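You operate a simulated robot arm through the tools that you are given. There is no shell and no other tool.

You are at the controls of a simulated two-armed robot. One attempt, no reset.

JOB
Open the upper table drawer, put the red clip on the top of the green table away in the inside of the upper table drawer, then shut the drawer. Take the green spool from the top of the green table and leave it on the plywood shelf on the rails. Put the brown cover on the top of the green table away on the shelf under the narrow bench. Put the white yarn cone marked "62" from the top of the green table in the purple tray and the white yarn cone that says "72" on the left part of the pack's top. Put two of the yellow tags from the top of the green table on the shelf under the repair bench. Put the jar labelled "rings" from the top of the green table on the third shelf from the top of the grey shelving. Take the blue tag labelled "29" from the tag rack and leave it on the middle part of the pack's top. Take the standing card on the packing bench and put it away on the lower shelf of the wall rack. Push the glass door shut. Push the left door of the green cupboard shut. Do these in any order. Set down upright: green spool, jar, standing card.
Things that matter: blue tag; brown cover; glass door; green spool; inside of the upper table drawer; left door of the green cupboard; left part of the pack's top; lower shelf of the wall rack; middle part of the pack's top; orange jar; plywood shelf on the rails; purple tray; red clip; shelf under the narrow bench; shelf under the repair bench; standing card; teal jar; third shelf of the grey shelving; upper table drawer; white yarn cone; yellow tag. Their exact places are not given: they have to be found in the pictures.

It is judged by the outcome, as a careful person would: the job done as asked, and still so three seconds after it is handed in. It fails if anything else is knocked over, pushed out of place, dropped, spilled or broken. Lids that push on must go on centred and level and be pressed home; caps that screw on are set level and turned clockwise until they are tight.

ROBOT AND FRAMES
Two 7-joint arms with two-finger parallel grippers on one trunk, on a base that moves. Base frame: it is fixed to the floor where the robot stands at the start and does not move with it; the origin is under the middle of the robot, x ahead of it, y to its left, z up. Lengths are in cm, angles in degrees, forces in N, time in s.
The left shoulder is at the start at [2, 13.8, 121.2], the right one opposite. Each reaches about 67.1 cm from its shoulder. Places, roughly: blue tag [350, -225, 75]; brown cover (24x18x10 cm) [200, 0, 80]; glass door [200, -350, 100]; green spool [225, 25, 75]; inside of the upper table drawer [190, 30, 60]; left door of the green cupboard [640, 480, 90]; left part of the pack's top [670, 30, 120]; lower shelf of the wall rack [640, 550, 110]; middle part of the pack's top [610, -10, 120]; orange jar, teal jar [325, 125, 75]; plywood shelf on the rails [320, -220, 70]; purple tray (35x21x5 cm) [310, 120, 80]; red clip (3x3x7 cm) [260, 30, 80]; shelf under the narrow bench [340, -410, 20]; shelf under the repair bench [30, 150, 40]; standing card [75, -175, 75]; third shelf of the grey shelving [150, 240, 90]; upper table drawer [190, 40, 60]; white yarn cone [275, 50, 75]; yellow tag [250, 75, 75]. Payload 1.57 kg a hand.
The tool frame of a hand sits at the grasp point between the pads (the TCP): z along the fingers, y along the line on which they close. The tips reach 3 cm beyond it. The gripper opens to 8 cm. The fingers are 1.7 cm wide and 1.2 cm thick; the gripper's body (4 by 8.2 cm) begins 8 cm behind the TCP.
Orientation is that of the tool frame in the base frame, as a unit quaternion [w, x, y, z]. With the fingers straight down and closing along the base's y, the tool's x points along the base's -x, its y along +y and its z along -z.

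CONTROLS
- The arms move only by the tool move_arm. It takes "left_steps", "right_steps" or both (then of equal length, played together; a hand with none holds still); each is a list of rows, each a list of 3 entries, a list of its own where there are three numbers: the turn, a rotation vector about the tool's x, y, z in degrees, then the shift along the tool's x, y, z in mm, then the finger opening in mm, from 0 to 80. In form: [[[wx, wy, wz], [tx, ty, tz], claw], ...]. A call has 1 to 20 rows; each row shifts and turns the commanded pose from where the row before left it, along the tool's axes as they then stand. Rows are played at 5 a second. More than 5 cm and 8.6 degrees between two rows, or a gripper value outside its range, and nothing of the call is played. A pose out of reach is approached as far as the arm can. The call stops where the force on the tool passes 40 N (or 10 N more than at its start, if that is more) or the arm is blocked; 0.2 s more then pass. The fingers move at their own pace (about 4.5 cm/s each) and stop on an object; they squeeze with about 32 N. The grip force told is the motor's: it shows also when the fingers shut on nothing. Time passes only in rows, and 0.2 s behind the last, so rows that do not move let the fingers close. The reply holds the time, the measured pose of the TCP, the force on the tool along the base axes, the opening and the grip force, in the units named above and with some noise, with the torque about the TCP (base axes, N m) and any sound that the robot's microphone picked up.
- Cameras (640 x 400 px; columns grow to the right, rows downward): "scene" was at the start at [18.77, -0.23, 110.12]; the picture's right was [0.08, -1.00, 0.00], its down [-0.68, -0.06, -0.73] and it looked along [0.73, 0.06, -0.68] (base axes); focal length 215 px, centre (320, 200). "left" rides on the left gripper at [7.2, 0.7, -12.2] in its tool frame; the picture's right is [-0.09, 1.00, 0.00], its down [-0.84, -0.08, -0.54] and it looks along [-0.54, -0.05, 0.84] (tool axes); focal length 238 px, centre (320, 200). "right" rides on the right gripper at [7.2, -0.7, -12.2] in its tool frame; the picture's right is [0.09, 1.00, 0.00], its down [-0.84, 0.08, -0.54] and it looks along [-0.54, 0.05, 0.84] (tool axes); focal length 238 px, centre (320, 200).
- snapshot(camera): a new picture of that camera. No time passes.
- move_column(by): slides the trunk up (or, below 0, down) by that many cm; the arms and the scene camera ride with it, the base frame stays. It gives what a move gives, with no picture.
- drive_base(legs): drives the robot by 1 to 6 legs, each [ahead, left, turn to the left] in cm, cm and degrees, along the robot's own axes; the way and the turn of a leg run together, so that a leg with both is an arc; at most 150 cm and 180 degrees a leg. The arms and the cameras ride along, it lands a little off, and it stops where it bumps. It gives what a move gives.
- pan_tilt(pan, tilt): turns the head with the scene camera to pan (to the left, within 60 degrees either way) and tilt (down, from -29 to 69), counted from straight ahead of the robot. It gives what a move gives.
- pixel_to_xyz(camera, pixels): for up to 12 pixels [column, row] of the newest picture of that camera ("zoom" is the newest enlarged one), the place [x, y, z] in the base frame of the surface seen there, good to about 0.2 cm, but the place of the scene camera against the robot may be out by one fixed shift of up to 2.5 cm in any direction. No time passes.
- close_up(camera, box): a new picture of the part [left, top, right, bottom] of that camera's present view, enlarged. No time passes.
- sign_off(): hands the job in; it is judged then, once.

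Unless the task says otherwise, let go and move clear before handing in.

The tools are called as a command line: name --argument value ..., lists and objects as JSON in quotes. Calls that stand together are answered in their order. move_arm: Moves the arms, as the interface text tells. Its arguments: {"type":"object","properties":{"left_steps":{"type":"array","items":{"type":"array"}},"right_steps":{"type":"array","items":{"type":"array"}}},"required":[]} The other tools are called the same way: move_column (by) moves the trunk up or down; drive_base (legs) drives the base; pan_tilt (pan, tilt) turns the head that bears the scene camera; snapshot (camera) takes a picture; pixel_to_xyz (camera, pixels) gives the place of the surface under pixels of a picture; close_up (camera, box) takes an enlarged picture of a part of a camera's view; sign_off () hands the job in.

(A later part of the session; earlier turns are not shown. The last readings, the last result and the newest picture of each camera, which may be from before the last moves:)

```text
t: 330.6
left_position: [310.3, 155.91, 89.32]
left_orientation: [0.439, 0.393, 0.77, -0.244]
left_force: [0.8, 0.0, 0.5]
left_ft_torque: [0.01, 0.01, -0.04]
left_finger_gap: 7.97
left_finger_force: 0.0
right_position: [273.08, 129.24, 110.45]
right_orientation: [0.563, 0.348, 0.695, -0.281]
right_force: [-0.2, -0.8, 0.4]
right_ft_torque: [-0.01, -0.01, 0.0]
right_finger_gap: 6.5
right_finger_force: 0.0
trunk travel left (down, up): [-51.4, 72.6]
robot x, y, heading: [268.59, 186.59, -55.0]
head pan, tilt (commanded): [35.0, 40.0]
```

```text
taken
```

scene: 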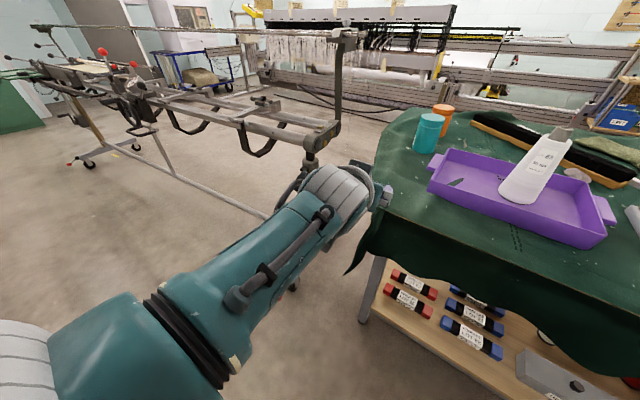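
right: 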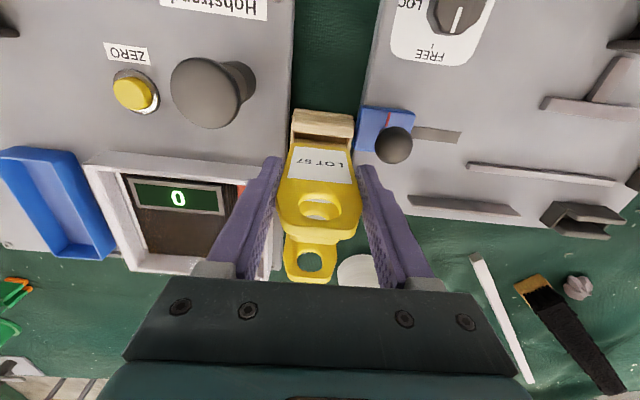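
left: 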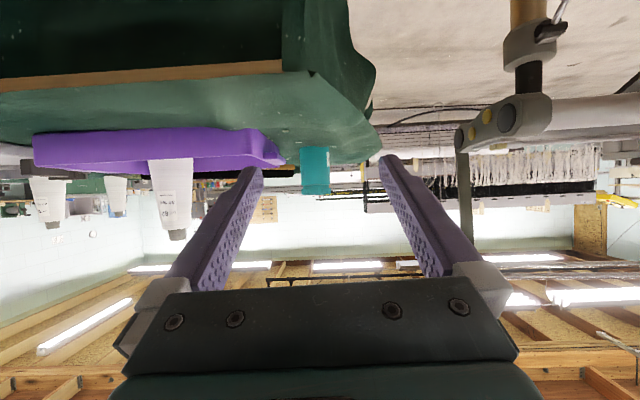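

The hand now points straight at the jar (314,170). Driving ahead 32 cm and right 2.6 cm.

drive_base --legs '[[32, -2.6, 0]]'

snapshot --camera "left"

close_up --camera "left" --box '[220, 60, 400, 220]'

pan_tilt --pan 10 --tilt 45

snapshot --camera "scene"

```text
t: 332.7
left_position: [326.52, 128.04, 89.47]
left_orientation: [0.438, 0.393, 0.771, -0.243]
left_force: [0.7, -0.1, -0.5]
left_ft_torque: [0.03, -0.03, 0.01]
left_finger_gap: 8.0
left_finger_force: 0.1
right_position: [289.08, 101.4, 110.41]
right_orientation: [0.564, 0.348, 0.694, -0.281]
right_force: [0.4, 0.9, 0.7]
right_ft_torque: [0.0, 0.0, 0.01]
right_finger_gap: 6.48
right_finger_force: 0.1
trunk travel left (down, up): [-51.4, 72.6]
robot x, y, heading: [284.52, 158.66, -55.1]
head pan, tilt (commanded): [35.0, 40.0]
```

```text
taken
```

left: 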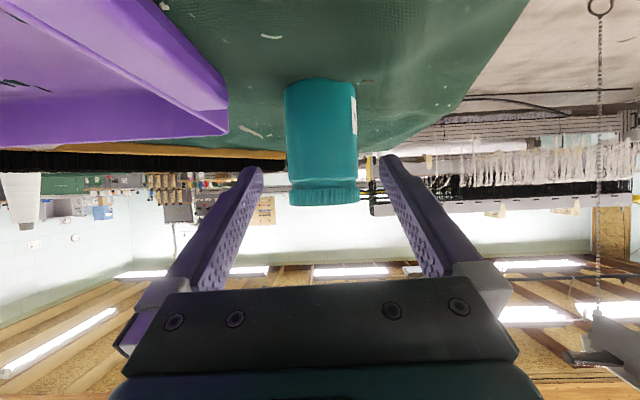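

```text
2.50 times, centred on (310, 140) of left
```

zoom: 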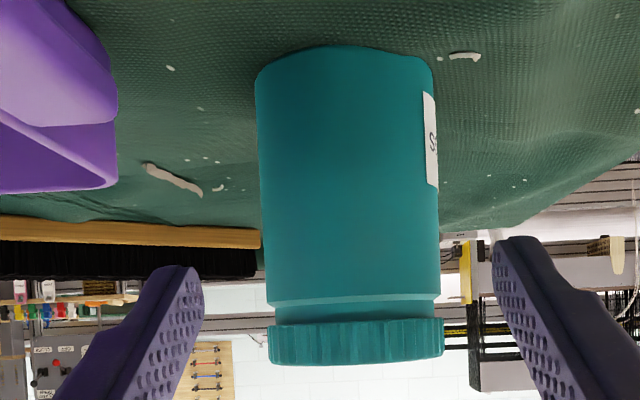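

```text
t: 333.6
left_position: [326.59, 128.01, 89.29]
left_orientation: [0.438, 0.394, 0.771, -0.243]
left_force: [0.2, 1.0, 0.5]
left_ft_torque: [0.0, -0.05, 0.0]
left_finger_gap: 7.99
left_finger_force: 0.0
right_position: [289.04, 101.5, 110.55]
right_orientation: [0.562, 0.349, 0.695, -0.281]
right_force: [0.6, -0.4, -0.1]
right_ft_torque: [0.0, 0.0, 0.03]
right_finger_gap: 6.53
right_finger_force: 0.1
trunk travel left (down, up): [-51.4, 72.6]
robot x, y, heading: [284.27, 158.78, -55.5]
head pan, tilt (commanded): [10.0, 45.0]
```

```text
taken
```

scene: 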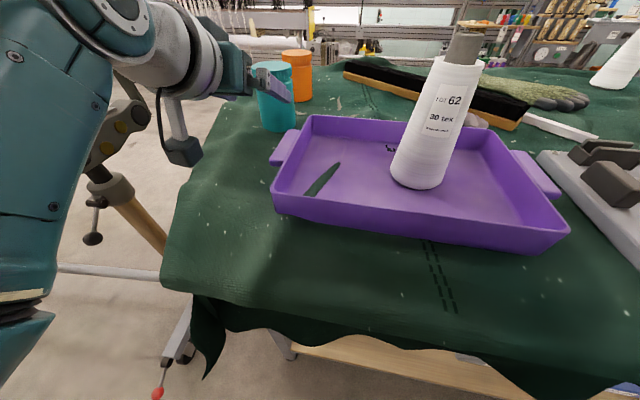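

The jar is now centred (col ~322) between the fingers. Measuring the distance to its near surface.

pixel_to_xyz --camera "left" --pixels '[[322, 130], [300, 130], [344, 130], [322, 160], [322, 190], [225, 110], [215, 130]]'

```text
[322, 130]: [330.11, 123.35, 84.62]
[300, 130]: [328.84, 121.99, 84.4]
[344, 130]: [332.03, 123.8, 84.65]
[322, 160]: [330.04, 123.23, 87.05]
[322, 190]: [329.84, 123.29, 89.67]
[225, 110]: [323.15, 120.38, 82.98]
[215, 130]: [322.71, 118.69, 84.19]
```

Jar axis is 9.3 cm ahead, centred within 2 mm. Advancing around it.

move_arm --left_steps '[[[0, 0, 0], [-14.9, 1, 26], 80], [[0, 0, 0], [-14.9, 0, 26], 80], [[0, 0, 0], [0, 0, 0], 80]]'

snapshot --camera "left"

```text
t: 334.4
left_position: [329.95, 123.17, 89.3]
left_orientation: [0.438, 0.393, 0.771, -0.243]
left_force: [0.1, 0.0, 0.2]
left_ft_torque: [-0.01, 0.0, -0.02]
left_finger_gap: 8.0
left_finger_force: 0.1
right_position: [289.15, 101.41, 110.4]
right_orientation: [0.563, 0.348, 0.695, -0.281]
right_force: [-0.2, 0.3, -1.2]
right_ft_torque: [0.0, 0.01, 0.02]
right_finger_gap: 6.47
right_finger_force: 0.1
trunk travel left (down, up): [-51.4, 72.6]
robot x, y, heading: [284.14, 158.99, -55.4]
head pan, tilt (commanded): [10.0, 45.0]
```

```text
taken
```

left: 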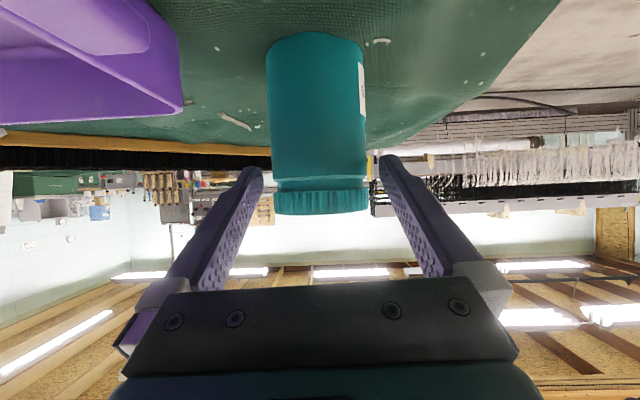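

Centred with equal margins. Final advance 3.3 cm with 2.2 cm descent, then close.

move_arm --left_steps '[[[0, 0, 0], [1, 0, 20], 80], [[0, 0, 0], [1.5, 0, 20], 80], [[0, 0, 0], [0, 0, 0], 80]]'

snapshot --camera "left"

```text
t: 335.2
left_position: [331.89, 120.23, 87.25]
left_orientation: [0.438, 0.393, 0.771, -0.243]
left_force: [-0.4, -0.1, -0.1]
left_ft_torque: [-0.01, 0.01, 0.02]
left_finger_gap: 8.02
left_finger_force: 0.0
right_position: [289.14, 101.3, 110.46]
right_orientation: [0.563, 0.348, 0.694, -0.282]
right_force: [-0.6, -0.1, 0.2]
right_ft_torque: [-0.02, -0.04, 0.0]
right_finger_gap: 6.48
right_finger_force: 0.0
trunk travel left (down, up): [-51.4, 72.6]
robot x, y, heading: [284.48, 158.97, -55.4]
head pan, tilt (commanded): [10.0, 45.0]
```

```text
taken
```

left: 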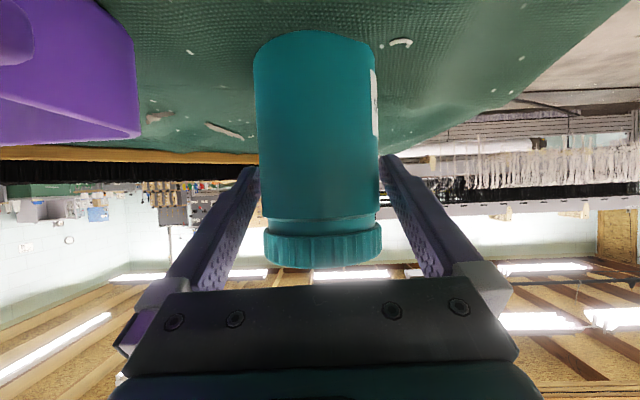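

The jar is between the fingers. Closing the grip.

move_arm --left_steps '[[[0, 0, 0], [0, 0, 0], 0], [[0, 0, 0], [0, 0, 0], 0], [[0, 0, 0], [0, 0, 0], 0], [[0, 0, 0], [-17, 0, -10], 0], [[0, 0, 0], [-35, 0, -20], 0], [[0, 0, 0], [0, 0, 0], 0]]'

snapshot --camera "left"

snapshot --camera "scene"

```text
t: 336.6
left_position: [331.89, 120.7, 93.14]
left_orientation: [0.438, 0.393, 0.771, -0.243]
left_force: [0.0, -0.1, -1.7]
left_ft_torque: [0.01, -0.03, 0.0]
left_finger_gap: 6.66
left_finger_force: 32.5
right_position: [289.01, 101.47, 110.33]
right_orientation: [0.563, 0.348, 0.695, -0.281]
right_force: [0.8, 0.8, -0.1]
right_ft_torque: [-0.03, -0.03, 0.03]
right_finger_gap: 6.5
right_finger_force: 0.2
trunk travel left (down, up): [-51.4, 72.6]
robot x, y, heading: [284.62, 158.73, -55.5]
head pan, tilt (commanded): [10.0, 45.0]
```

```text
taken
```

left: 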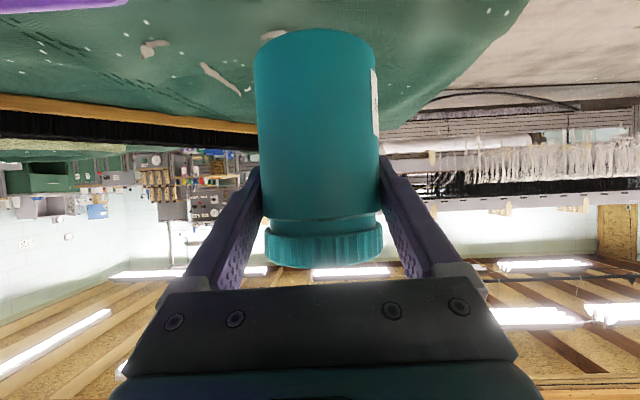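

```text
taken
```

scene: 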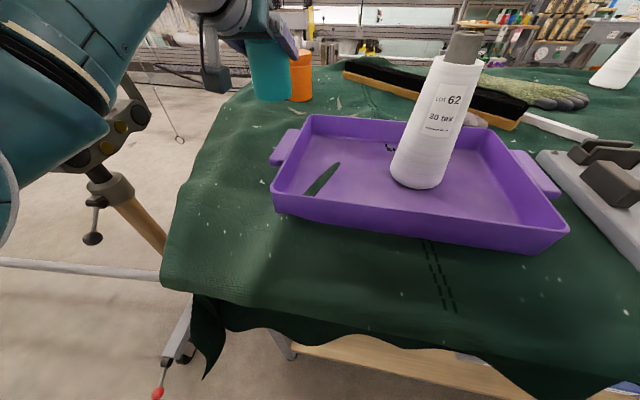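

The jar is lifted (1.7 N). Raising the trunk 12 cm and backing away.

move_column --by 12

drive_base --legs '[[-32, 0, 0], [0, -62, 0], [0, 0, 90], [0, 0, 90]]'

pan_tilt --pan 0 --tilt 25

snapshot --camera "scene"

```text
t: 338.1
left_position: [331.81, 120.7, 105.21]
left_orientation: [0.437, 0.394, 0.771, -0.244]
left_force: [-0.8, 0.1, -2.9]
left_ft_torque: [0.02, -0.02, 0.0]
left_finger_gap: 6.65
left_finger_force: 31.9
right_position: [289.05, 101.44, 122.33]
right_orientation: [0.563, 0.349, 0.694, -0.282]
right_force: [0.5, 0.1, 0.1]
right_ft_torque: [0.03, 0.03, 0.0]
right_finger_gap: 6.49
right_finger_force: 0.1
trunk travel left (down, up): [-63.4, 60.6]
robot x, y, heading: [284.73, 158.48, -55.3]
head pan, tilt (commanded): [10.0, 45.0]
```

```text
t: 351.0
left_position: [167.47, 187.27, 105.21]
left_orientation: [-0.24, 0.773, -0.387, -0.441]
left_force: [0.1, 0.1, -1.7]
left_ft_torque: [0.0, 0.03, 0.03]
left_finger_gap: 6.64
left_finger_force: 31.9
right_position: [209.98, 207.23, 122.45]
right_orientation: [-0.276, 0.698, -0.342, -0.565]
right_force: [0.4, 0.2, -0.2]
right_ft_torque: [0.0, -0.02, 0.02]
right_finger_gap: 6.5
right_finger_force: 0.1
trunk travel left (down, up): [-63.4, 60.6]
robot x, y, heading: [215.43, 149.5, 125.8]
head pan, tilt (commanded): [10.0, 45.0]
```

```text
t: 351.8
left_position: [167.57, 187.31, 105.11]
left_orientation: [-0.239, 0.774, -0.387, -0.44]
left_force: [0.7, 0.0, -2.3]
left_ft_torque: [-0.01, -0.01, 0.01]
left_finger_gap: 6.63
left_finger_force: 31.7
right_position: [209.92, 207.2, 122.42]
right_orientation: [-0.277, 0.697, -0.343, -0.565]
right_force: [-0.4, -0.5, 0.1]
right_ft_torque: [0.01, -0.02, 0.0]
right_finger_gap: 6.47
right_finger_force: 0.1
trunk travel left (down, up): [-63.4, 60.6]
robot x, y, heading: [215.91, 149.86, 125.7]
head pan, tilt (commanded): [0.0, 25.0]
```

```text
taken
```

scene: 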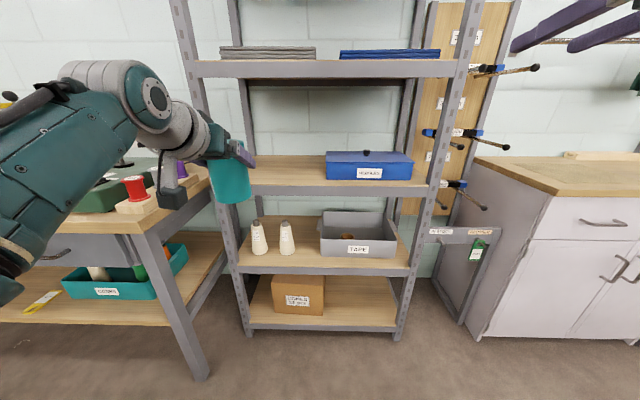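

The third shelf (with the blue box, row ~185) has free space on its left. Measuring it.

pixel_to_xyz --camera "scene" --pixels '[[280, 178], [280, 165], [280, 188], [250, 178], [310, 178], [327, 172], [300, 68], [225, 190], [240, 165], [440, 190], [360, 185]]'

close_up --camera "scene" --box '[170, 40, 480, 220]'

```text
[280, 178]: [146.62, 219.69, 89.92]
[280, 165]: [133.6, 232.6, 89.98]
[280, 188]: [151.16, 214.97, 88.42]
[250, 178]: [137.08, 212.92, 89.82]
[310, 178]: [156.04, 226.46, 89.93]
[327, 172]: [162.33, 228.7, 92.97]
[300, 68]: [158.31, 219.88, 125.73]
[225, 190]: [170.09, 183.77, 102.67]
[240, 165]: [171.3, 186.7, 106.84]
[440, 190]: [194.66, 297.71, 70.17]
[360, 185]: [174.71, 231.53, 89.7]
```

```text
2.06 times, centred on (325, 130) of scene
```

zoom: 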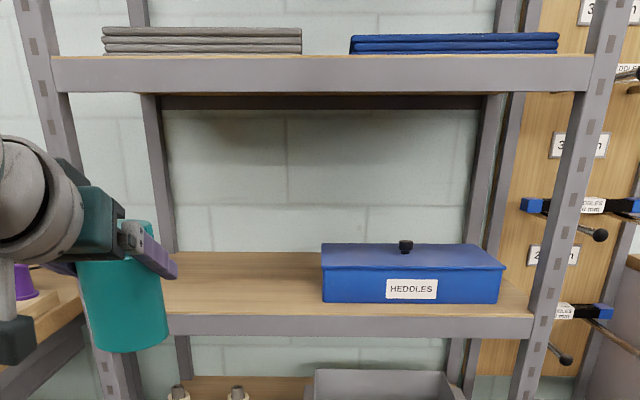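

Shelf true z ≈88.1, front edge ~93 in my cross-corridor coordinate. Checking the peg rack and cabinet on the right for clearance with my right hand.

pixel_to_xyz --camera "scene" --pixels '[[535, 68], [503, 146], [485, 207], [500, 200], [560, 160], [205, 190], [222, 240], [185, 175], [135, 185], [475, 240]]'

```text
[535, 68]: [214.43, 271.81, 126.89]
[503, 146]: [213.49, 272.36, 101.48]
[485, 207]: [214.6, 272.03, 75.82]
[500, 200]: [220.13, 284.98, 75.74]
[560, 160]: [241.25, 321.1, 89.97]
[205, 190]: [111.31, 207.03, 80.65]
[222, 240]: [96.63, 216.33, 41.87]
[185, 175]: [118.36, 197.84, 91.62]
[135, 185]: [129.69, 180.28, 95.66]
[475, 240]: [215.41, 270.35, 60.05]
```

pixel_to_xyz --camera "scene" --pixels '[[20, 130], [60, 160], [20, 200], [5, 230], [100, 140], [150, 95], [5, 120], [5, 285]]'

```text
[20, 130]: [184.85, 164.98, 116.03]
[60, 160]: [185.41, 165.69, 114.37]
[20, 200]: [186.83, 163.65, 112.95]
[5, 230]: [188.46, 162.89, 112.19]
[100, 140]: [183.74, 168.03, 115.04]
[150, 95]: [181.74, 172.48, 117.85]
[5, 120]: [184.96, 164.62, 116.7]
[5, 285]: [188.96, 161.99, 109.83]
```

The forearm runs straight behind the hand (u≈245), clear of the bench. Driving forward 39 cm, right 3.2 cm with jar bottom at ~98 (shelf 88).

drive_base --legs '[[39, -3.2, 0]]'

snapshot --camera "scene"

snapshot --camera "left"

```text
t: 354.3
left_position: [147.65, 221.86, 105.28]
left_orientation: [-0.241, 0.773, -0.39, -0.439]
left_force: [0.3, -0.3, -2.7]
left_ft_torque: [-0.01, -0.02, -0.01]
left_finger_gap: 6.62
left_finger_force: 32.1
right_position: [190.21, 241.35, 122.28]
right_orientation: [-0.278, 0.696, -0.345, -0.565]
right_force: [-0.3, 0.1, 0.5]
right_ft_torque: [-0.07, -0.01, -0.01]
right_finger_gap: 6.49
right_finger_force: 0.0
trunk travel left (down, up): [-63.4, 60.6]
robot x, y, heading: [195.04, 183.81, 125.4]
head pan, tilt (commanded): [0.0, 25.0]
```

```text
taken
```

scene: 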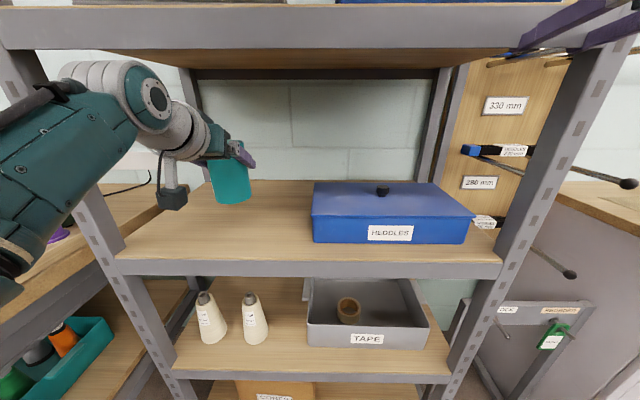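

```text
taken
```

left: 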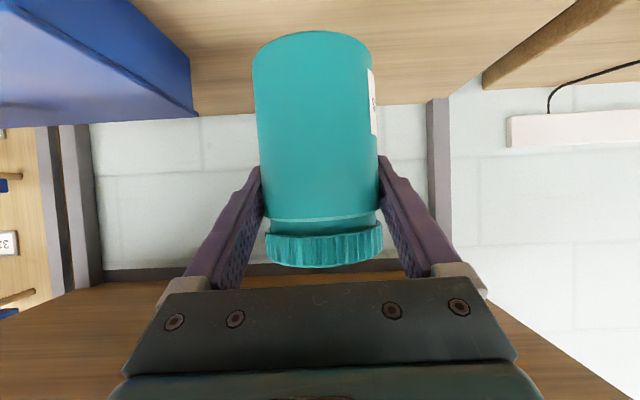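

The jar is over the shelf. My right hand is near the shelving's right post; checking with the right camera before lowering.

snapshot --camera "right"

pixel_to_xyz --camera "scene" --pixels '[[560, 130], [545, 170], [90, 220], [110, 245], [200, 235], [230, 245], [312, 225]]'

```text
taken
```

right: 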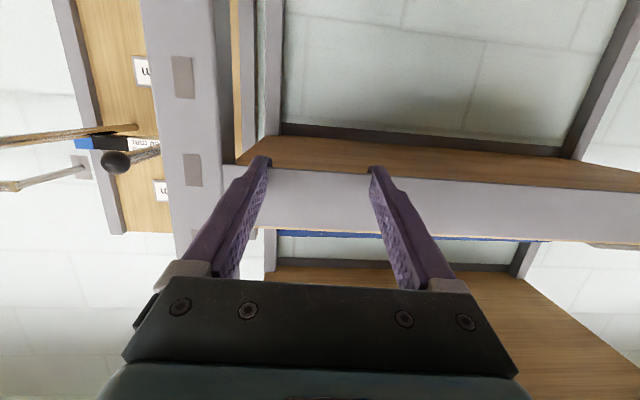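

```text
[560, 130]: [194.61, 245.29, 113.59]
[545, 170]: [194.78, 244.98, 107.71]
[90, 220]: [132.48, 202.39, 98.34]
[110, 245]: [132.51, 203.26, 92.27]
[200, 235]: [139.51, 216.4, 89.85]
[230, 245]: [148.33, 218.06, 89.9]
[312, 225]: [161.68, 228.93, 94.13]
```

The right fingertips are close to the second shelf's lip; I'll pull the right hand back 5 cm first, then lower the trunk 8.5 cm.

move_arm --right_steps '[[[0, 0, 0], [0, 0, -25], 65], [[0, 0, 0], [0, 0, -25], 65], [[0, 0, 0], [0, 0, 0], 65]]'

move_column --by -8.5

snapshot --camera "scene"

```text
t: 355.1
left_position: [147.57, 221.83, 105.09]
left_orientation: [-0.242, 0.772, -0.39, -0.439]
left_force: [0.3, 0.2, -1.8]
left_ft_torque: [0.01, 0.0, 0.01]
left_finger_gap: 6.65
left_finger_force: 32.1
right_position: [193.27, 237.55, 123.44]
right_orientation: [-0.278, 0.697, -0.346, -0.563]
right_force: [-0.2, 1.0, -0.1]
right_ft_torque: [-0.01, 0.0, -0.03]
right_finger_gap: 6.5
right_finger_force: 0.1
trunk travel left (down, up): [-63.4, 60.6]
robot x, y, heading: [195.1, 184.07, 125.3]
head pan, tilt (commanded): [0.0, 25.0]
```

```text
t: 356.3
left_position: [147.54, 221.82, 96.65]
left_orientation: [-0.241, 0.773, -0.389, -0.439]
left_force: [-0.4, -0.7, -2.5]
left_ft_torque: [-0.02, -0.02, -0.04]
left_finger_gap: 6.63
left_finger_force: 32.0
right_position: [193.23, 237.57, 114.98]
right_orientation: [-0.278, 0.696, -0.345, -0.565]
right_force: [-0.2, 0.2, -0.4]
right_ft_torque: [0.01, -0.03, 0.01]
right_finger_gap: 6.51
right_finger_force: 0.0
trunk travel left (down, up): [-54.9, 69.1]
robot x, y, heading: [195.26, 183.66, 124.8]
head pan, tilt (commanded): [0.0, 25.0]
```

```text
taken
```

scene: 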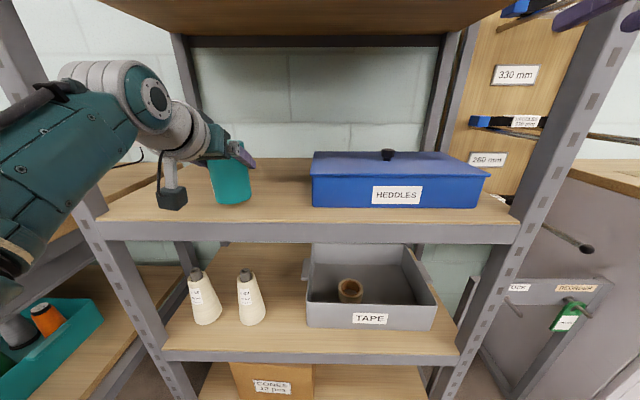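

Nearly down (contact expected near 95.4). Small trunk steps.

move_column --by -0.8

move_column --by -0.4

```text
t: 356.9
left_position: [147.7, 221.87, 95.91]
left_orientation: [-0.241, 0.773, -0.39, -0.439]
left_force: [0.4, 0.6, -2.4]
left_ft_torque: [0.01, 0.01, -0.03]
left_finger_gap: 6.64
left_finger_force: 32.2
right_position: [193.15, 237.56, 114.2]
right_orientation: [-0.278, 0.696, -0.344, -0.565]
right_force: [0.5, -0.4, 0.8]
right_ft_torque: [0.02, -0.03, -0.02]
right_finger_gap: 6.5
right_finger_force: 0.1
trunk travel left (down, up): [-54.1, 69.9]
robot x, y, heading: [195.29, 183.89, 125.1]
head pan, tilt (commanded): [0.0, 25.0]
```

```text
t: 357.4
left_position: [147.51, 221.82, 95.5]
left_orientation: [-0.24, 0.773, -0.389, -0.439]
left_force: [-0.5, -1.1, -2.0]
left_ft_torque: [0.0, -0.01, -0.01]
left_finger_gap: 6.64
left_finger_force: 32.0
right_position: [193.19, 237.59, 113.87]
right_orientation: [-0.279, 0.696, -0.345, -0.565]
right_force: [0.6, -0.3, 0.7]
right_ft_torque: [0.02, 0.01, -0.01]
right_finger_gap: 6.49
right_finger_force: 0.0
trunk travel left (down, up): [-53.7, 70.3]
robot x, y, heading: [195.4, 184.12, 125.1]
head pan, tilt (commanded): [0.0, 25.0]
```

move_column --by -0.3

move_column --by -0.3

close_up --camera "scene" --box '[120, 100, 340, 240]'

```text
t: 357.9
left_position: [147.38, 221.95, 95.34]
left_orientation: [-0.242, 0.771, -0.39, -0.441]
left_force: [1.8, -0.9, 4.7]
left_ft_torque: [-0.27, 0.04, 0.1]
left_finger_gap: 6.62
left_finger_force: 32.6
right_position: [193.16, 237.57, 113.49]
right_orientation: [-0.278, 0.696, -0.345, -0.564]
right_force: [0.7, 0.8, 0.3]
right_ft_torque: [-0.02, 0.0, -0.02]
right_finger_gap: 6.51
right_finger_force: 0.2
trunk travel left (down, up): [-53.4, 70.6]
robot x, y, heading: [194.94, 183.93, 125.2]
head pan, tilt (commanded): [0.0, 25.0]
```

```text
t: 358.4
left_position: [147.44, 221.99, 95.33]
left_orientation: [-0.242, 0.771, -0.388, -0.443]
left_force: [5.6, -4.9, 21.4]
left_ft_torque: [-0.77, 0.03, 0.12]
left_finger_gap: 6.62
left_finger_force: 31.9
right_position: [192.96, 237.65, 113.37]
right_orientation: [-0.278, 0.696, -0.345, -0.565]
right_force: [0.5, 0.4, 0.0]
right_ft_torque: [0.03, -0.02, 0.05]
right_finger_gap: 6.51
right_finger_force: 0.1
trunk travel left (down, up): [-53.1, 70.9]
robot x, y, heading: [195.42, 183.79, 125.2]
head pan, tilt (commanded): [0.0, 25.0]
```

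```text
2.86 times, centred on (230, 170) of scene
```

zoom: 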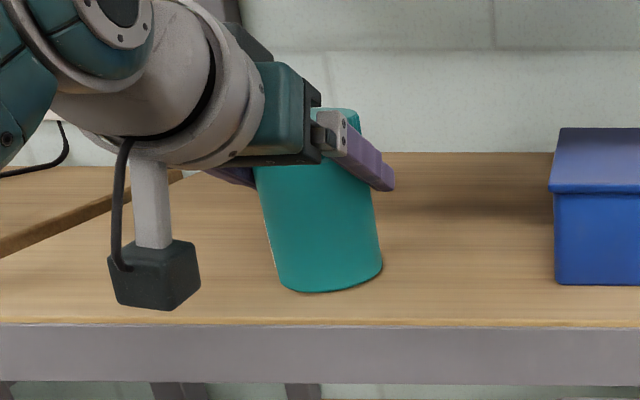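

Contact (21 N). Easing up 0.3 cm and opening the fingers.

move_column --by 0.3

move_arm --left_steps '[[[0, 0, 0], [0, 0, 0], 80], [[0, 0, 0], [0, 0, 0], 80], [[0, 0, 0], [0, 0, 0], 80], [[0, 0, 0], [0, 0, 0], 80]]'

snapshot --camera "left"

close_up --camera "scene" --box '[120, 100, 340, 240]'

```text
t: 358.9
left_position: [147.46, 222.08, 95.35]
left_orientation: [-0.241, 0.772, -0.389, -0.44]
left_force: [-1.5, 5.4, 11.3]
left_ft_torque: [0.18, 0.45, -0.15]
left_finger_gap: 6.65
left_finger_force: 31.9
right_position: [193.12, 237.64, 113.69]
right_orientation: [-0.279, 0.696, -0.344, -0.566]
right_force: [-0.6, 0.5, 0.1]
right_ft_torque: [0.01, 0.02, -0.02]
right_finger_gap: 6.5
right_finger_force: 0.0
trunk travel left (down, up): [-53.4, 70.6]
robot x, y, heading: [195.59, 184.39, 125.2]
head pan, tilt (commanded): [0.0, 25.0]
```

```text
t: 359.9
left_position: [147.53, 221.91, 95.11]
left_orientation: [-0.241, 0.773, -0.39, -0.439]
left_force: [-0.6, -0.9, -0.8]
left_ft_torque: [0.02, 0.0, 0.01]
left_finger_gap: 7.99
left_finger_force: 0.1
right_position: [193.09, 237.64, 113.49]
right_orientation: [-0.279, 0.697, -0.345, -0.564]
right_force: [0.2, -0.9, -0.5]
right_ft_torque: [0.01, -0.02, -0.01]
right_finger_gap: 6.51
right_finger_force: 0.1
trunk travel left (down, up): [-53.4, 70.6]
robot x, y, heading: [195.46, 184.12, 125.2]
head pan, tilt (commanded): [0.0, 25.0]
```

```text
taken
```

left: 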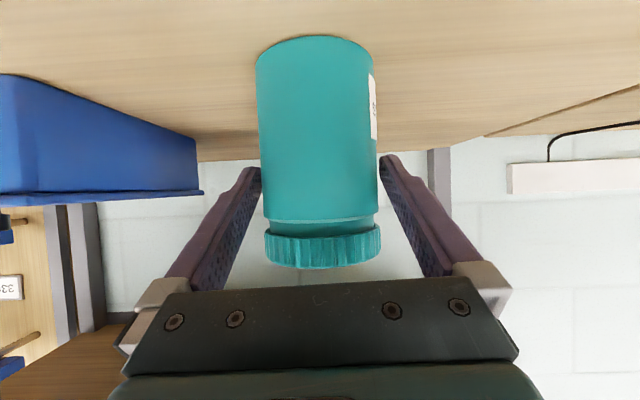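

```text
2.86 times, centred on (230, 170) of scene
```

zoom: 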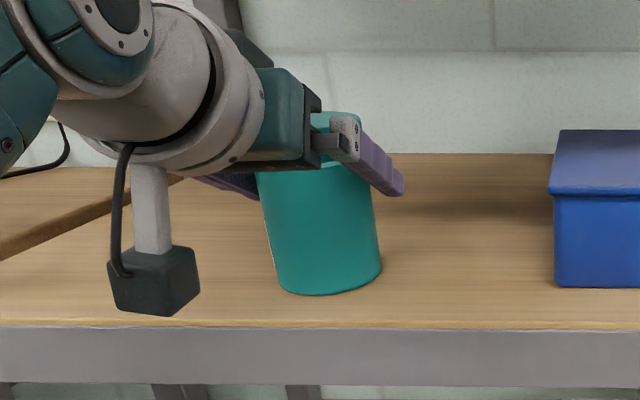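

The jar stands on the third shelf. Backing straight out 40 cm and verifying.

drive_base --legs '[[-40, 0, 0]]'

snapshot --camera "scene"

```text
t: 362.4
left_position: [170.31, 189.17, 95.23]
left_orientation: [-0.239, 0.774, -0.387, -0.44]
left_force: [0.9, -1.3, 0.0]
left_ft_torque: [0.02, -0.04, 0.01]
left_finger_gap: 8.01
left_finger_force: 0.0
right_position: [215.86, 205.06, 113.53]
right_orientation: [-0.277, 0.697, -0.344, -0.565]
right_force: [0.1, 0.9, 0.7]
right_ft_torque: [-0.02, 0.04, 0.0]
right_finger_gap: 6.49
right_finger_force: 0.0
trunk travel left (down, up): [-53.4, 70.6]
robot x, y, heading: [218.29, 151.38, 125.6]
head pan, tilt (commanded): [0.0, 25.0]
```

```text
taken
```

scene: 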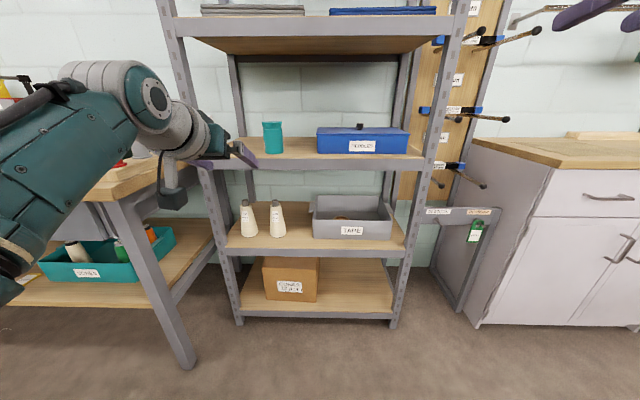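

The jar stands upright on the third shelf. Now I'll bring both hands back to pointing down, starting with the left.

move_arm --left_steps '[[[0, 7.5, 0], [10, 0, -17.3], 80], [[0, 7.5, 0], [12.2, 0, -15.9], 80], [[0, 7.5, 0], [14.1, 0, -14.1], 80], [[0, 7.5, 0], [15.9, 0, -12.2], 80], [[0, 7.5, 0], [17.3, 0, -10], 80], [[0, 7.5, 0], [18.5, 0, -7.7], 80], [[0, 7.5, 0], [19.3, 0, -5.2], 80], [[0, 7.5, 0], [19.8, 0, -2.6], 80], [[0, 0, 0], [0, 0, 0], 80]]'

```text
t: 364.4
left_position: [178.85, 176.85, 95.02]
left_orientation: [-0.014, 0.89, -0.456, 0.008]
left_force: [0.2, 0.1, 0.5]
left_ft_torque: [0.02, 0.0, 0.0]
left_finger_gap: 7.98
left_finger_force: 0.0
left hand out of reach, approached as far as the arm can: row 8
right_position: [215.86, 205.26, 113.55]
right_orientation: [-0.277, 0.697, -0.344, -0.565]
right_force: [-0.2, -0.3, 0.0]
right_ft_torque: [0.03, -0.03, -0.01]
right_finger_gap: 6.5
right_finger_force: 0.1
trunk travel left (down, up): [-53.4, 70.6]
robot x, y, heading: [218.45, 151.98, 125.6]
head pan, tilt (commanded): [0.0, 25.0]
```

Left is vertical again. Lower it 15 cm and retract toward the start posture; and swing the right hand down as well.

move_arm --left_steps '[[[0, 0, 0], [0, 0, 40], 80], [[0, 0, 0], [0, 0, 40], 80], [[0, 0, 0], [0, 0, 40], 80], [[0, 0, 0], [0, 0, 30], 80], [[0, 0, 0], [30, -15, 0], 80], [[0, 0, 0], [30, -15, 0], 80], [[0, 0, 0], [30, -15, 0], 80], [[0, 0, 0], [30, -15, 0], 80], [[0, 0, 0], [0, 0, 0], 80]]'

move_arm --right_steps '[[[0, 7.8, 0], [4, 14, -10], 80], [[0, 7.8, 0], [5, 14, -9], 80], [[0, 7.8, 0], [6, 14, -8], 80], [[0, 7.8, 0], [7, 14, -7], 80], [[0, 7.8, 0], [8, 14, -5], 80], [[0, 7.8, 0], [9, 14, -4], 80], [[0, 7.8, 0], [9, 14, 0], 80], [[0, 7.8, 0], [9, 14, 10], 80], [[0, 7.8, 0], [9, 14, 20], 80], [[0, 7.8, 0], [9, 14, 25], 80], [[0, 0, 0], [0, 0, 0], 80]]'

snapshot --camera "scene"

```text
t: 366.6
left_position: [187.31, 168.83, 79.87]
left_orientation: [0.026, 0.897, -0.441, -0.021]
left_force: [0.2, 0.0, -1.2]
left_ft_torque: [-0.01, -0.01, -0.04]
left_finger_gap: 7.98
left_finger_force: 0.0
right_position: [215.75, 205.25, 113.57]
right_orientation: [-0.277, 0.697, -0.343, -0.566]
right_force: [-0.4, -0.5, 0.4]
right_ft_torque: [0.01, 0.02, 0.03]
right_finger_gap: 6.5
right_finger_force: 0.1
trunk travel left (down, up): [-53.4, 70.6]
robot x, y, heading: [218.22, 151.78, 125.6]
head pan, tilt (commanded): [0.0, 25.0]
stopped in row 9 (left hand): the arm was blocked; the commanded pose is now the measured one
```

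```text
t: 367.4
left_position: [187.16, 168.67, 79.84]
left_orientation: [0.028, 0.897, -0.44, -0.022]
left_force: [-0.9, 0.1, -0.8]
left_ft_torque: [0.01, -0.01, 0.02]
left_finger_gap: 7.98
left_finger_force: 0.0
right_position: [215.05, 199.63, 105.45]
right_orientation: [-0.168, 0.825, -0.405, -0.355]
right_force: [-0.2, 0.0, -0.2]
right_ft_torque: [-0.01, -0.03, 0.01]
right_finger_gap: 8.04
right_finger_force: 0.1
trunk travel left (down, up): [-53.4, 70.6]
robot x, y, heading: [218.16, 151.58, 125.5]
head pan, tilt (commanded): [0.0, 25.0]
stopped in row 3 (right hand): the arm was blocked; the commanded pose is now the measured one
```

```text
taken
```

scene: 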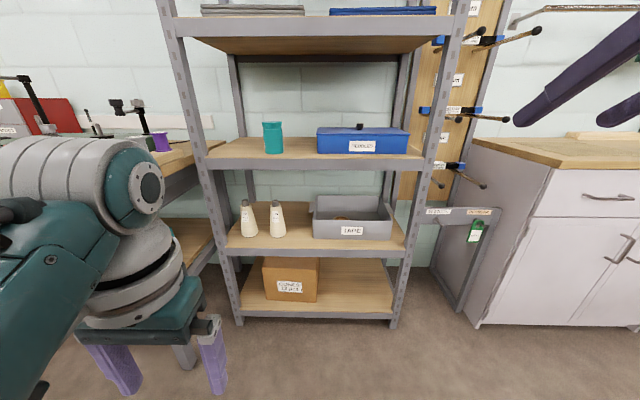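

The left is near its start posture. The right stopped midway; continuing its rotation to vertical without sideways motion.

move_arm --right_steps '[[[0, 7.6, 0], [0, 0, 5], 80], [[0, 7.6, 0], [0, 0, 5], 80], [[0, 7.6, 0], [0, 0, 5], 80], [[0, 7.6, 0], [0, 0, 5], 80], [[0, 7.6, 0], [0, 0, 5], 80], [[0, 7.6, 0], [0, 0, 5], 80], [[0, 0, 0], [0, 0, 0], 80]]'

```text
t: 369.0
left_position: [187.13, 168.63, 79.85]
left_orientation: [0.026, 0.897, -0.441, -0.022]
left_force: [0.2, 0.4, -0.2]
left_ft_torque: [-0.01, 0.01, 0.02]
left_finger_gap: 7.97
left_finger_force: 0.0
right_position: [214.29, 200.71, 102.93]
right_orientation: [0.003, 0.898, -0.44, -0.008]
right_force: [-0.6, 0.6, -0.1]
right_ft_torque: [0.0, 0.0, -0.02]
right_finger_gap: 7.99
right_finger_force: 0.2
trunk travel left (down, up): [-53.4, 70.6]
robot x, y, heading: [218.07, 151.2, 125.5]
head pan, tilt (commanded): [0.0, 25.0]
```

Right is vertical. Bring it down 15 cm and inward/back a little.

move_arm --right_steps '[[[0, 0, 0], [0, 20, 40], 80], [[0, 0, 0], [0, 20, 40], 80], [[0, 0, 0], [0, 20, 40], 80], [[0, 0, 0], [10, 20, 30], 80], [[0, 0, 0], [30, 10, 0], 80], [[0, 0, 0], [30, 0, 0], 80], [[0, 0, 0], [0, 0, 0], 80]]'

```text
t: 370.6
left_position: [187.18, 168.68, 79.8]
left_orientation: [0.026, 0.897, -0.441, -0.022]
left_force: [-0.3, -0.1, 0.0]
left_ft_torque: [-0.01, -0.01, 0.02]
left_finger_gap: 7.99
left_finger_force: 0.0
right_position: [211.07, 189.81, 88.05]
right_orientation: [0.001, 0.898, -0.44, -0.009]
right_force: [1.3, 0.6, -0.1]
right_ft_torque: [-0.01, -0.02, 0.04]
right_finger_gap: 8.01
right_finger_force: 0.1
trunk travel left (down, up): [-53.4, 70.6]
robot x, y, heading: [218.04, 151.77, 125.4]
head pan, tilt (commanded): [0.0, 25.0]
```

Both arms are back in good posture. Now to the table's right side: raise 25 cm, strafe left 215 cm along the corridor, then back up past the table end.

move_column --by 25

drive_base --legs '[[0, 0, -1.2], [0, 150, 0], [0, 65, 0], [-150, 0, 0], [-60, 0, 0]]'

snapshot --camera "scene"

```text
t: 373.2
left_position: [187.2, 168.61, 104.79]
left_orientation: [0.026, 0.897, -0.441, -0.022]
left_force: [0.5, 0.5, 0.0]
left_ft_torque: [0.01, 0.02, 0.0]
left_finger_gap: 8.0
left_finger_force: 0.1
right_position: [211.01, 189.78, 113.08]
right_orientation: [0.002, 0.898, -0.44, -0.009]
right_force: [-0.1, 0.4, -0.4]
right_ft_torque: [0.0, -0.02, -0.02]
right_finger_gap: 8.01
right_finger_force: 0.1
trunk travel left (down, up): [-78.4, 45.6]
robot x, y, heading: [218.04, 151.7, 125.3]
head pan, tilt (commanded): [0.0, 25.0]
```

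```text
t: 394.1
left_position: [130.32, -121.7, 104.85]
left_orientation: [0.027, 0.902, -0.43, -0.021]
left_force: [0.3, -0.5, 0.3]
left_ft_torque: [0.03, 0.03, 0.02]
left_finger_gap: 7.99
left_finger_force: 0.2
right_position: [153.74, -100.02, 113.01]
right_orientation: [0.002, 0.903, -0.43, -0.008]
right_force: [-0.8, 0.1, -0.4]
right_ft_torque: [-0.01, 0.01, 0.0]
right_finger_gap: 8.01
right_finger_force: 0.0
trunk travel left (down, up): [-78.4, 45.6]
robot x, y, heading: [161.85, -138.19, 126.5]
head pan, tilt (commanded): [0.0, 25.0]
```

```text
taken
```

scene: 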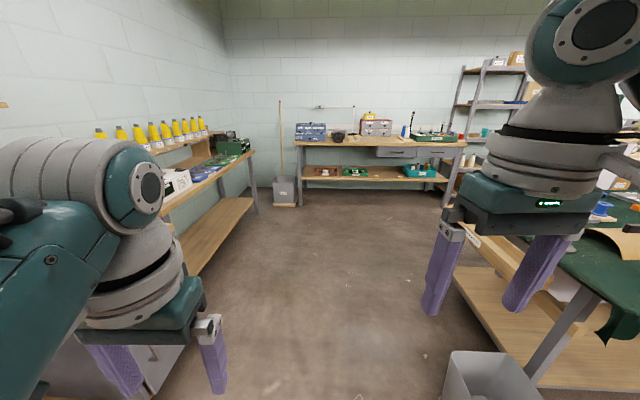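

Correct heading and strafe right 131 cm so the cover and spool are both ahead of me.

drive_base --legs '[[0, 0, -2.3], [0, -131, 0]]'

pan_tilt --pan 0 --tilt 40

snapshot --camera "scene"

close_up --camera "scene" --box '[200, 120, 420, 260]'

```text
t: 401.1
left_position: [238.74, -47.07, 104.84]
left_orientation: [0.027, 0.89, -0.454, -0.023]
left_force: [1.1, -0.4, 0.0]
left_ft_torque: [0.03, -0.02, 0.01]
left_finger_gap: 8.0
left_finger_force: 0.2
right_position: [263.1, -26.61, 112.98]
right_orientation: [0.001, 0.892, -0.453, -0.008]
right_force: [-0.3, -0.3, -0.4]
right_ft_torque: [0.0, 0.02, -0.04]
right_finger_gap: 8.01
right_finger_force: 0.1
trunk travel left (down, up): [-78.4, 45.6]
robot x, y, heading: [269.43, -64.99, 123.9]
head pan, tilt (commanded): [0.0, 25.0]
```

```text
t: 401.8
left_position: [238.63, -47.04, 104.88]
left_orientation: [0.028, 0.89, -0.454, -0.024]
left_force: [0.1, 0.5, -0.3]
left_ft_torque: [0.01, -0.02, 0.0]
left_finger_gap: 8.01
left_finger_force: 0.1
right_position: [263.16, -26.69, 113.17]
right_orientation: [0.001, 0.892, -0.453, -0.009]
right_force: [-0.5, 0.3, -0.1]
right_ft_torque: [0.02, 0.01, -0.01]
right_finger_gap: 8.0
right_finger_force: 0.1
trunk travel left (down, up): [-78.4, 45.6]
robot x, y, heading: [268.89, -65.1, 123.7]
head pan, tilt (commanded): [0.0, 40.0]
```

```text
taken
```

scene: 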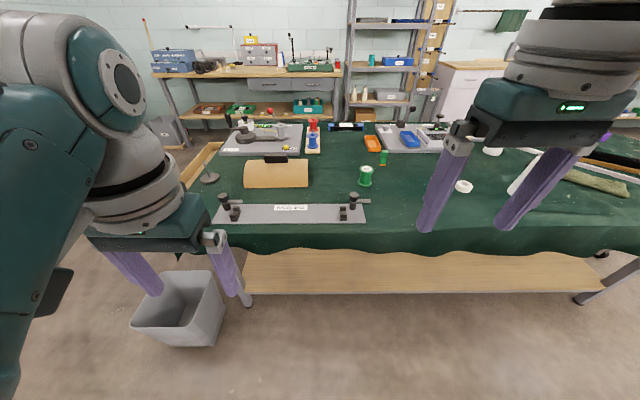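

```text
2.86 times, centred on (310, 190) of scene
```

zoom: 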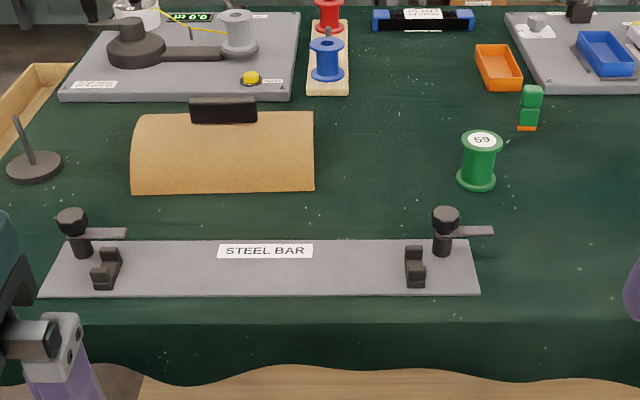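

The cover is an arch with a black handle on top (zoom 222,110); the spool is at zoom (480,160). Measuring.

pixel_to_xyz --camera "zoom" --pixels '[[222, 100], [222, 115], [192, 108], [256, 105], [132, 190], [314, 188], [132, 120], [312, 112], [481, 140], [480, 185], [222, 150], [445, 215]]'

```text
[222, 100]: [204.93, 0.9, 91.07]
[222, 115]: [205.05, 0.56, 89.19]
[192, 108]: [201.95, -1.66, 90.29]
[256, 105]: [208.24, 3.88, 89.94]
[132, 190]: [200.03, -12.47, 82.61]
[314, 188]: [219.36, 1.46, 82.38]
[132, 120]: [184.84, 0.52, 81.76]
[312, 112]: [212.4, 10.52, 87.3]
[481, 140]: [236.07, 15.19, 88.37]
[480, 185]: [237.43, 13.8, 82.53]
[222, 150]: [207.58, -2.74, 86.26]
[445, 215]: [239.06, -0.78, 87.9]
```

Handle ≈(205,1), spool ≈(236,15). I'll take the spool with the left hand pitched 50° forward so it can later be set on the shelf; pitching it now while extending 14 cm.

move_arm --left_steps '[[[-1, -7.1, 0], [-20, 0, 0], 80], [[-1, -7.1, 0], [-19.8, 0, 2.5], 80], [[-1, -7.1, 0], [-19.4, 0, 4.9], 80], [[0, -7.1, 0], [-18.6, 0, 7.2], 80], [[0, -7.1, 0], [-17.6, 0, 9.5], 80], [[0, -7.1, 0], [-16.4, 0, 11.5], 80], [[0, -7.1, 0], [-14.9, 0, 13.4], 80], [[0, 0, 0], [0, 0, 0], 80]]' --right_steps '[[[0, 0, 0], [0, 0, -15], 80], [[0, 0, 0], [0, 0, -15], 80], [[0, 0, 0], [0, 0, -15], 80], [[0, 0, 0], [0, 0, -15], 80], [[0, 0, 0], [0, 0, -15], 80], [[0, 0, 0], [0, 0, -15], 80], [[0, 0, 0], [0, 0, 0], 80], [[0, 0, 0], [0, 0, 0], 80]]'

```text
t: 403.6
left_position: [230.42, -35.95, 104.99]
left_orientation: [-0.144, 0.795, -0.428, -0.406]
left_force: [0.7, -1.1, 0.0]
left_ft_torque: [-0.03, 0.02, 0.03]
left_finger_gap: 8.01
left_finger_force: 0.3
right_position: [263.2, -26.88, 121.99]
right_orientation: [0.002, 0.891, -0.453, -0.008]
right_force: [-0.2, -0.7, 0.7]
right_ft_torque: [0.01, 0.02, 0.0]
right_finger_gap: 8.0
right_finger_force: 0.1
trunk travel left (down, up): [-78.4, 45.6]
robot x, y, heading: [269.37, -65.08, 123.9]
head pan, tilt (commanded): [0.0, 40.0]
```

Fix the left hand's small yaw/roll error, then strafe right 33 cm and lower the trunk 27 cm.

move_arm --left_steps '[[[6.4, -0.5, -3.6], [0, 0, 0], 80], [[0, 0, 0], [0, 0, 0], 80]]'

drive_base --legs '[[0, -33, 0]]'

move_column --by -18

snapshot --camera "left"

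snapshot --camera "scene"

```text
t: 404.2
left_position: [230.45, -35.92, 104.98]
left_orientation: [-0.203, 0.797, -0.425, -0.379]
left_force: [-0.1, 0.5, -0.1]
left_ft_torque: [-0.01, 0.03, 0.02]
left_finger_gap: 8.0
left_finger_force: 0.0
right_position: [263.22, -26.84, 122.01]
right_orientation: [0.002, 0.892, -0.453, -0.008]
right_force: [1.2, 1.2, 0.0]
right_ft_torque: [-0.02, 0.03, 0.03]
right_finger_gap: 7.99
right_finger_force: 0.1
trunk travel left (down, up): [-78.4, 45.6]
robot x, y, heading: [269.52, -65.37, 123.7]
head pan, tilt (commanded): [0.0, 40.0]
```

```text
t: 406.4
left_position: [258.12, -17.37, 105.1]
left_orientation: [-0.203, 0.796, -0.425, -0.38]
left_force: [-0.1, -0.1, -0.2]
left_ft_torque: [0.0, -0.01, -0.01]
left_finger_gap: 7.97
left_finger_force: 0.1
right_position: [291.01, -8.25, 122.1]
right_orientation: [0.002, 0.891, -0.454, -0.008]
right_force: [0.7, 0.1, 0.2]
right_ft_torque: [0.0, 0.0, -0.03]
right_finger_gap: 7.99
right_finger_force: 0.0
trunk travel left (down, up): [-78.4, 45.6]
robot x, y, heading: [296.95, -46.75, 123.7]
head pan, tilt (commanded): [0.0, 40.0]
```

```text
t: 408.4
left_position: [258.07, -17.43, 87.03]
left_orientation: [-0.202, 0.797, -0.424, -0.38]
left_force: [-0.3, -0.4, -1.0]
left_ft_torque: [-0.01, -0.03, -0.01]
left_finger_gap: 7.98
left_finger_force: 0.0
right_position: [291.01, -8.21, 104.11]
right_orientation: [0.002, 0.891, -0.453, -0.01]
right_force: [0.3, -0.4, 0.5]
right_ft_torque: [-0.01, 0.02, 0.01]
right_finger_gap: 7.99
right_finger_force: 0.2
trunk travel left (down, up): [-60.4, 63.6]
robot x, y, heading: [296.99, -46.18, 123.8]
head pan, tilt (commanded): [0.0, 40.0]
```

```text
taken
```

left: 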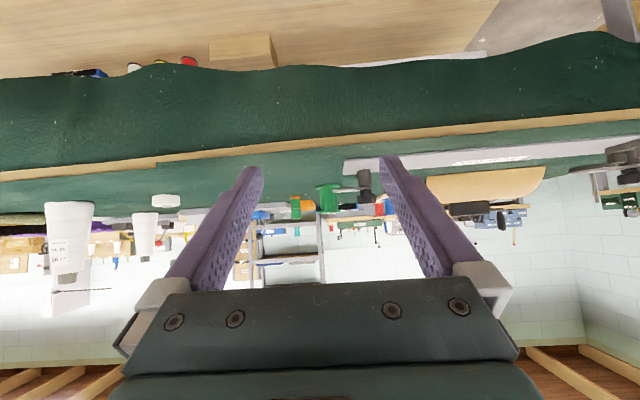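

```text
taken
```

scene: 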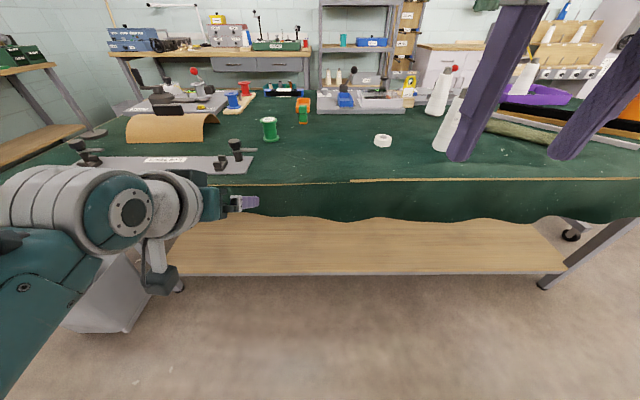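

A clamp lever stands beside the spool's approach path, so first I want to see the target plywood shelf to choose the right grasp. Turning around to look at the rails and tag rack.

drive_base --legs '[[0, 0, -90], [0, 0, -90]]'

pan_tilt --pan -10 --tilt 25

snapshot --camera "scene"

close_up --camera "scene" --box '[280, 60, 520, 220]'

```text
t: 416.5
left_position: [335.83, -75.42, 87.07]
left_orientation: [0.38, 0.425, 0.796, -0.203]
left_force: [0.0, 0.1, -0.6]
left_ft_torque: [0.0, 0.02, 0.02]
left_finger_gap: 8.01
left_finger_force: 0.0
right_position: [303.1, -84.64, 104.1]
right_orientation: [0.008, 0.453, 0.892, 0.001]
right_force: [-0.5, 0.2, -0.1]
right_ft_torque: [0.03, 0.01, -0.02]
right_finger_gap: 8.01
right_finger_force: 0.0
trunk travel left (down, up): [-60.4, 63.6]
robot x, y, heading: [296.64, -46.38, -56.3]
head pan, tilt (commanded): [0.0, 40.0]
```

```text
t: 417.3
left_position: [335.84, -75.55, 86.97]
left_orientation: [0.38, 0.424, 0.796, -0.203]
left_force: [-0.3, -0.5, -0.6]
left_ft_torque: [0.04, -0.03, -0.04]
left_finger_gap: 8.0
left_finger_force: 0.2
right_position: [303.07, -84.75, 103.95]
right_orientation: [0.009, 0.453, 0.891, 0.002]
right_force: [-0.1, 0.1, 0.8]
right_ft_torque: [-0.01, 0.01, 0.0]
right_finger_gap: 8.0
right_finger_force: 0.0
trunk travel left (down, up): [-60.4, 63.6]
robot x, y, heading: [296.98, -46.33, -56.1]
head pan, tilt (commanded): [-10.0, 25.0]
```

```text
taken
```

scene: 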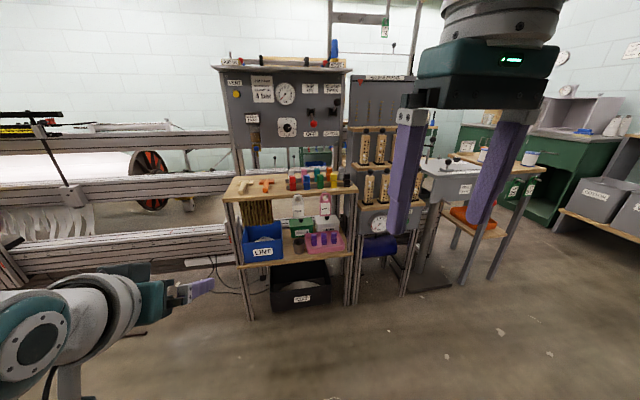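

```text
2.50 times, centred on (400, 140) of scene
```

zoom: 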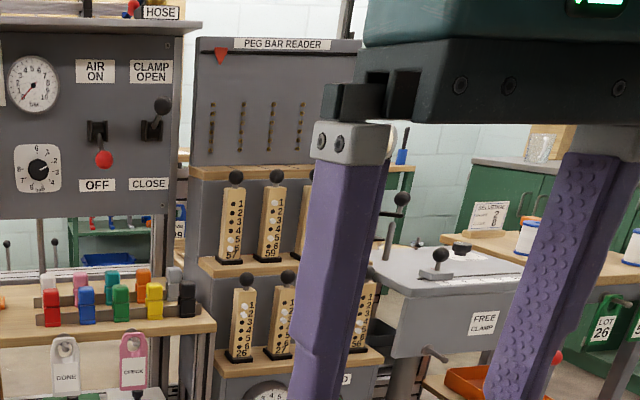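

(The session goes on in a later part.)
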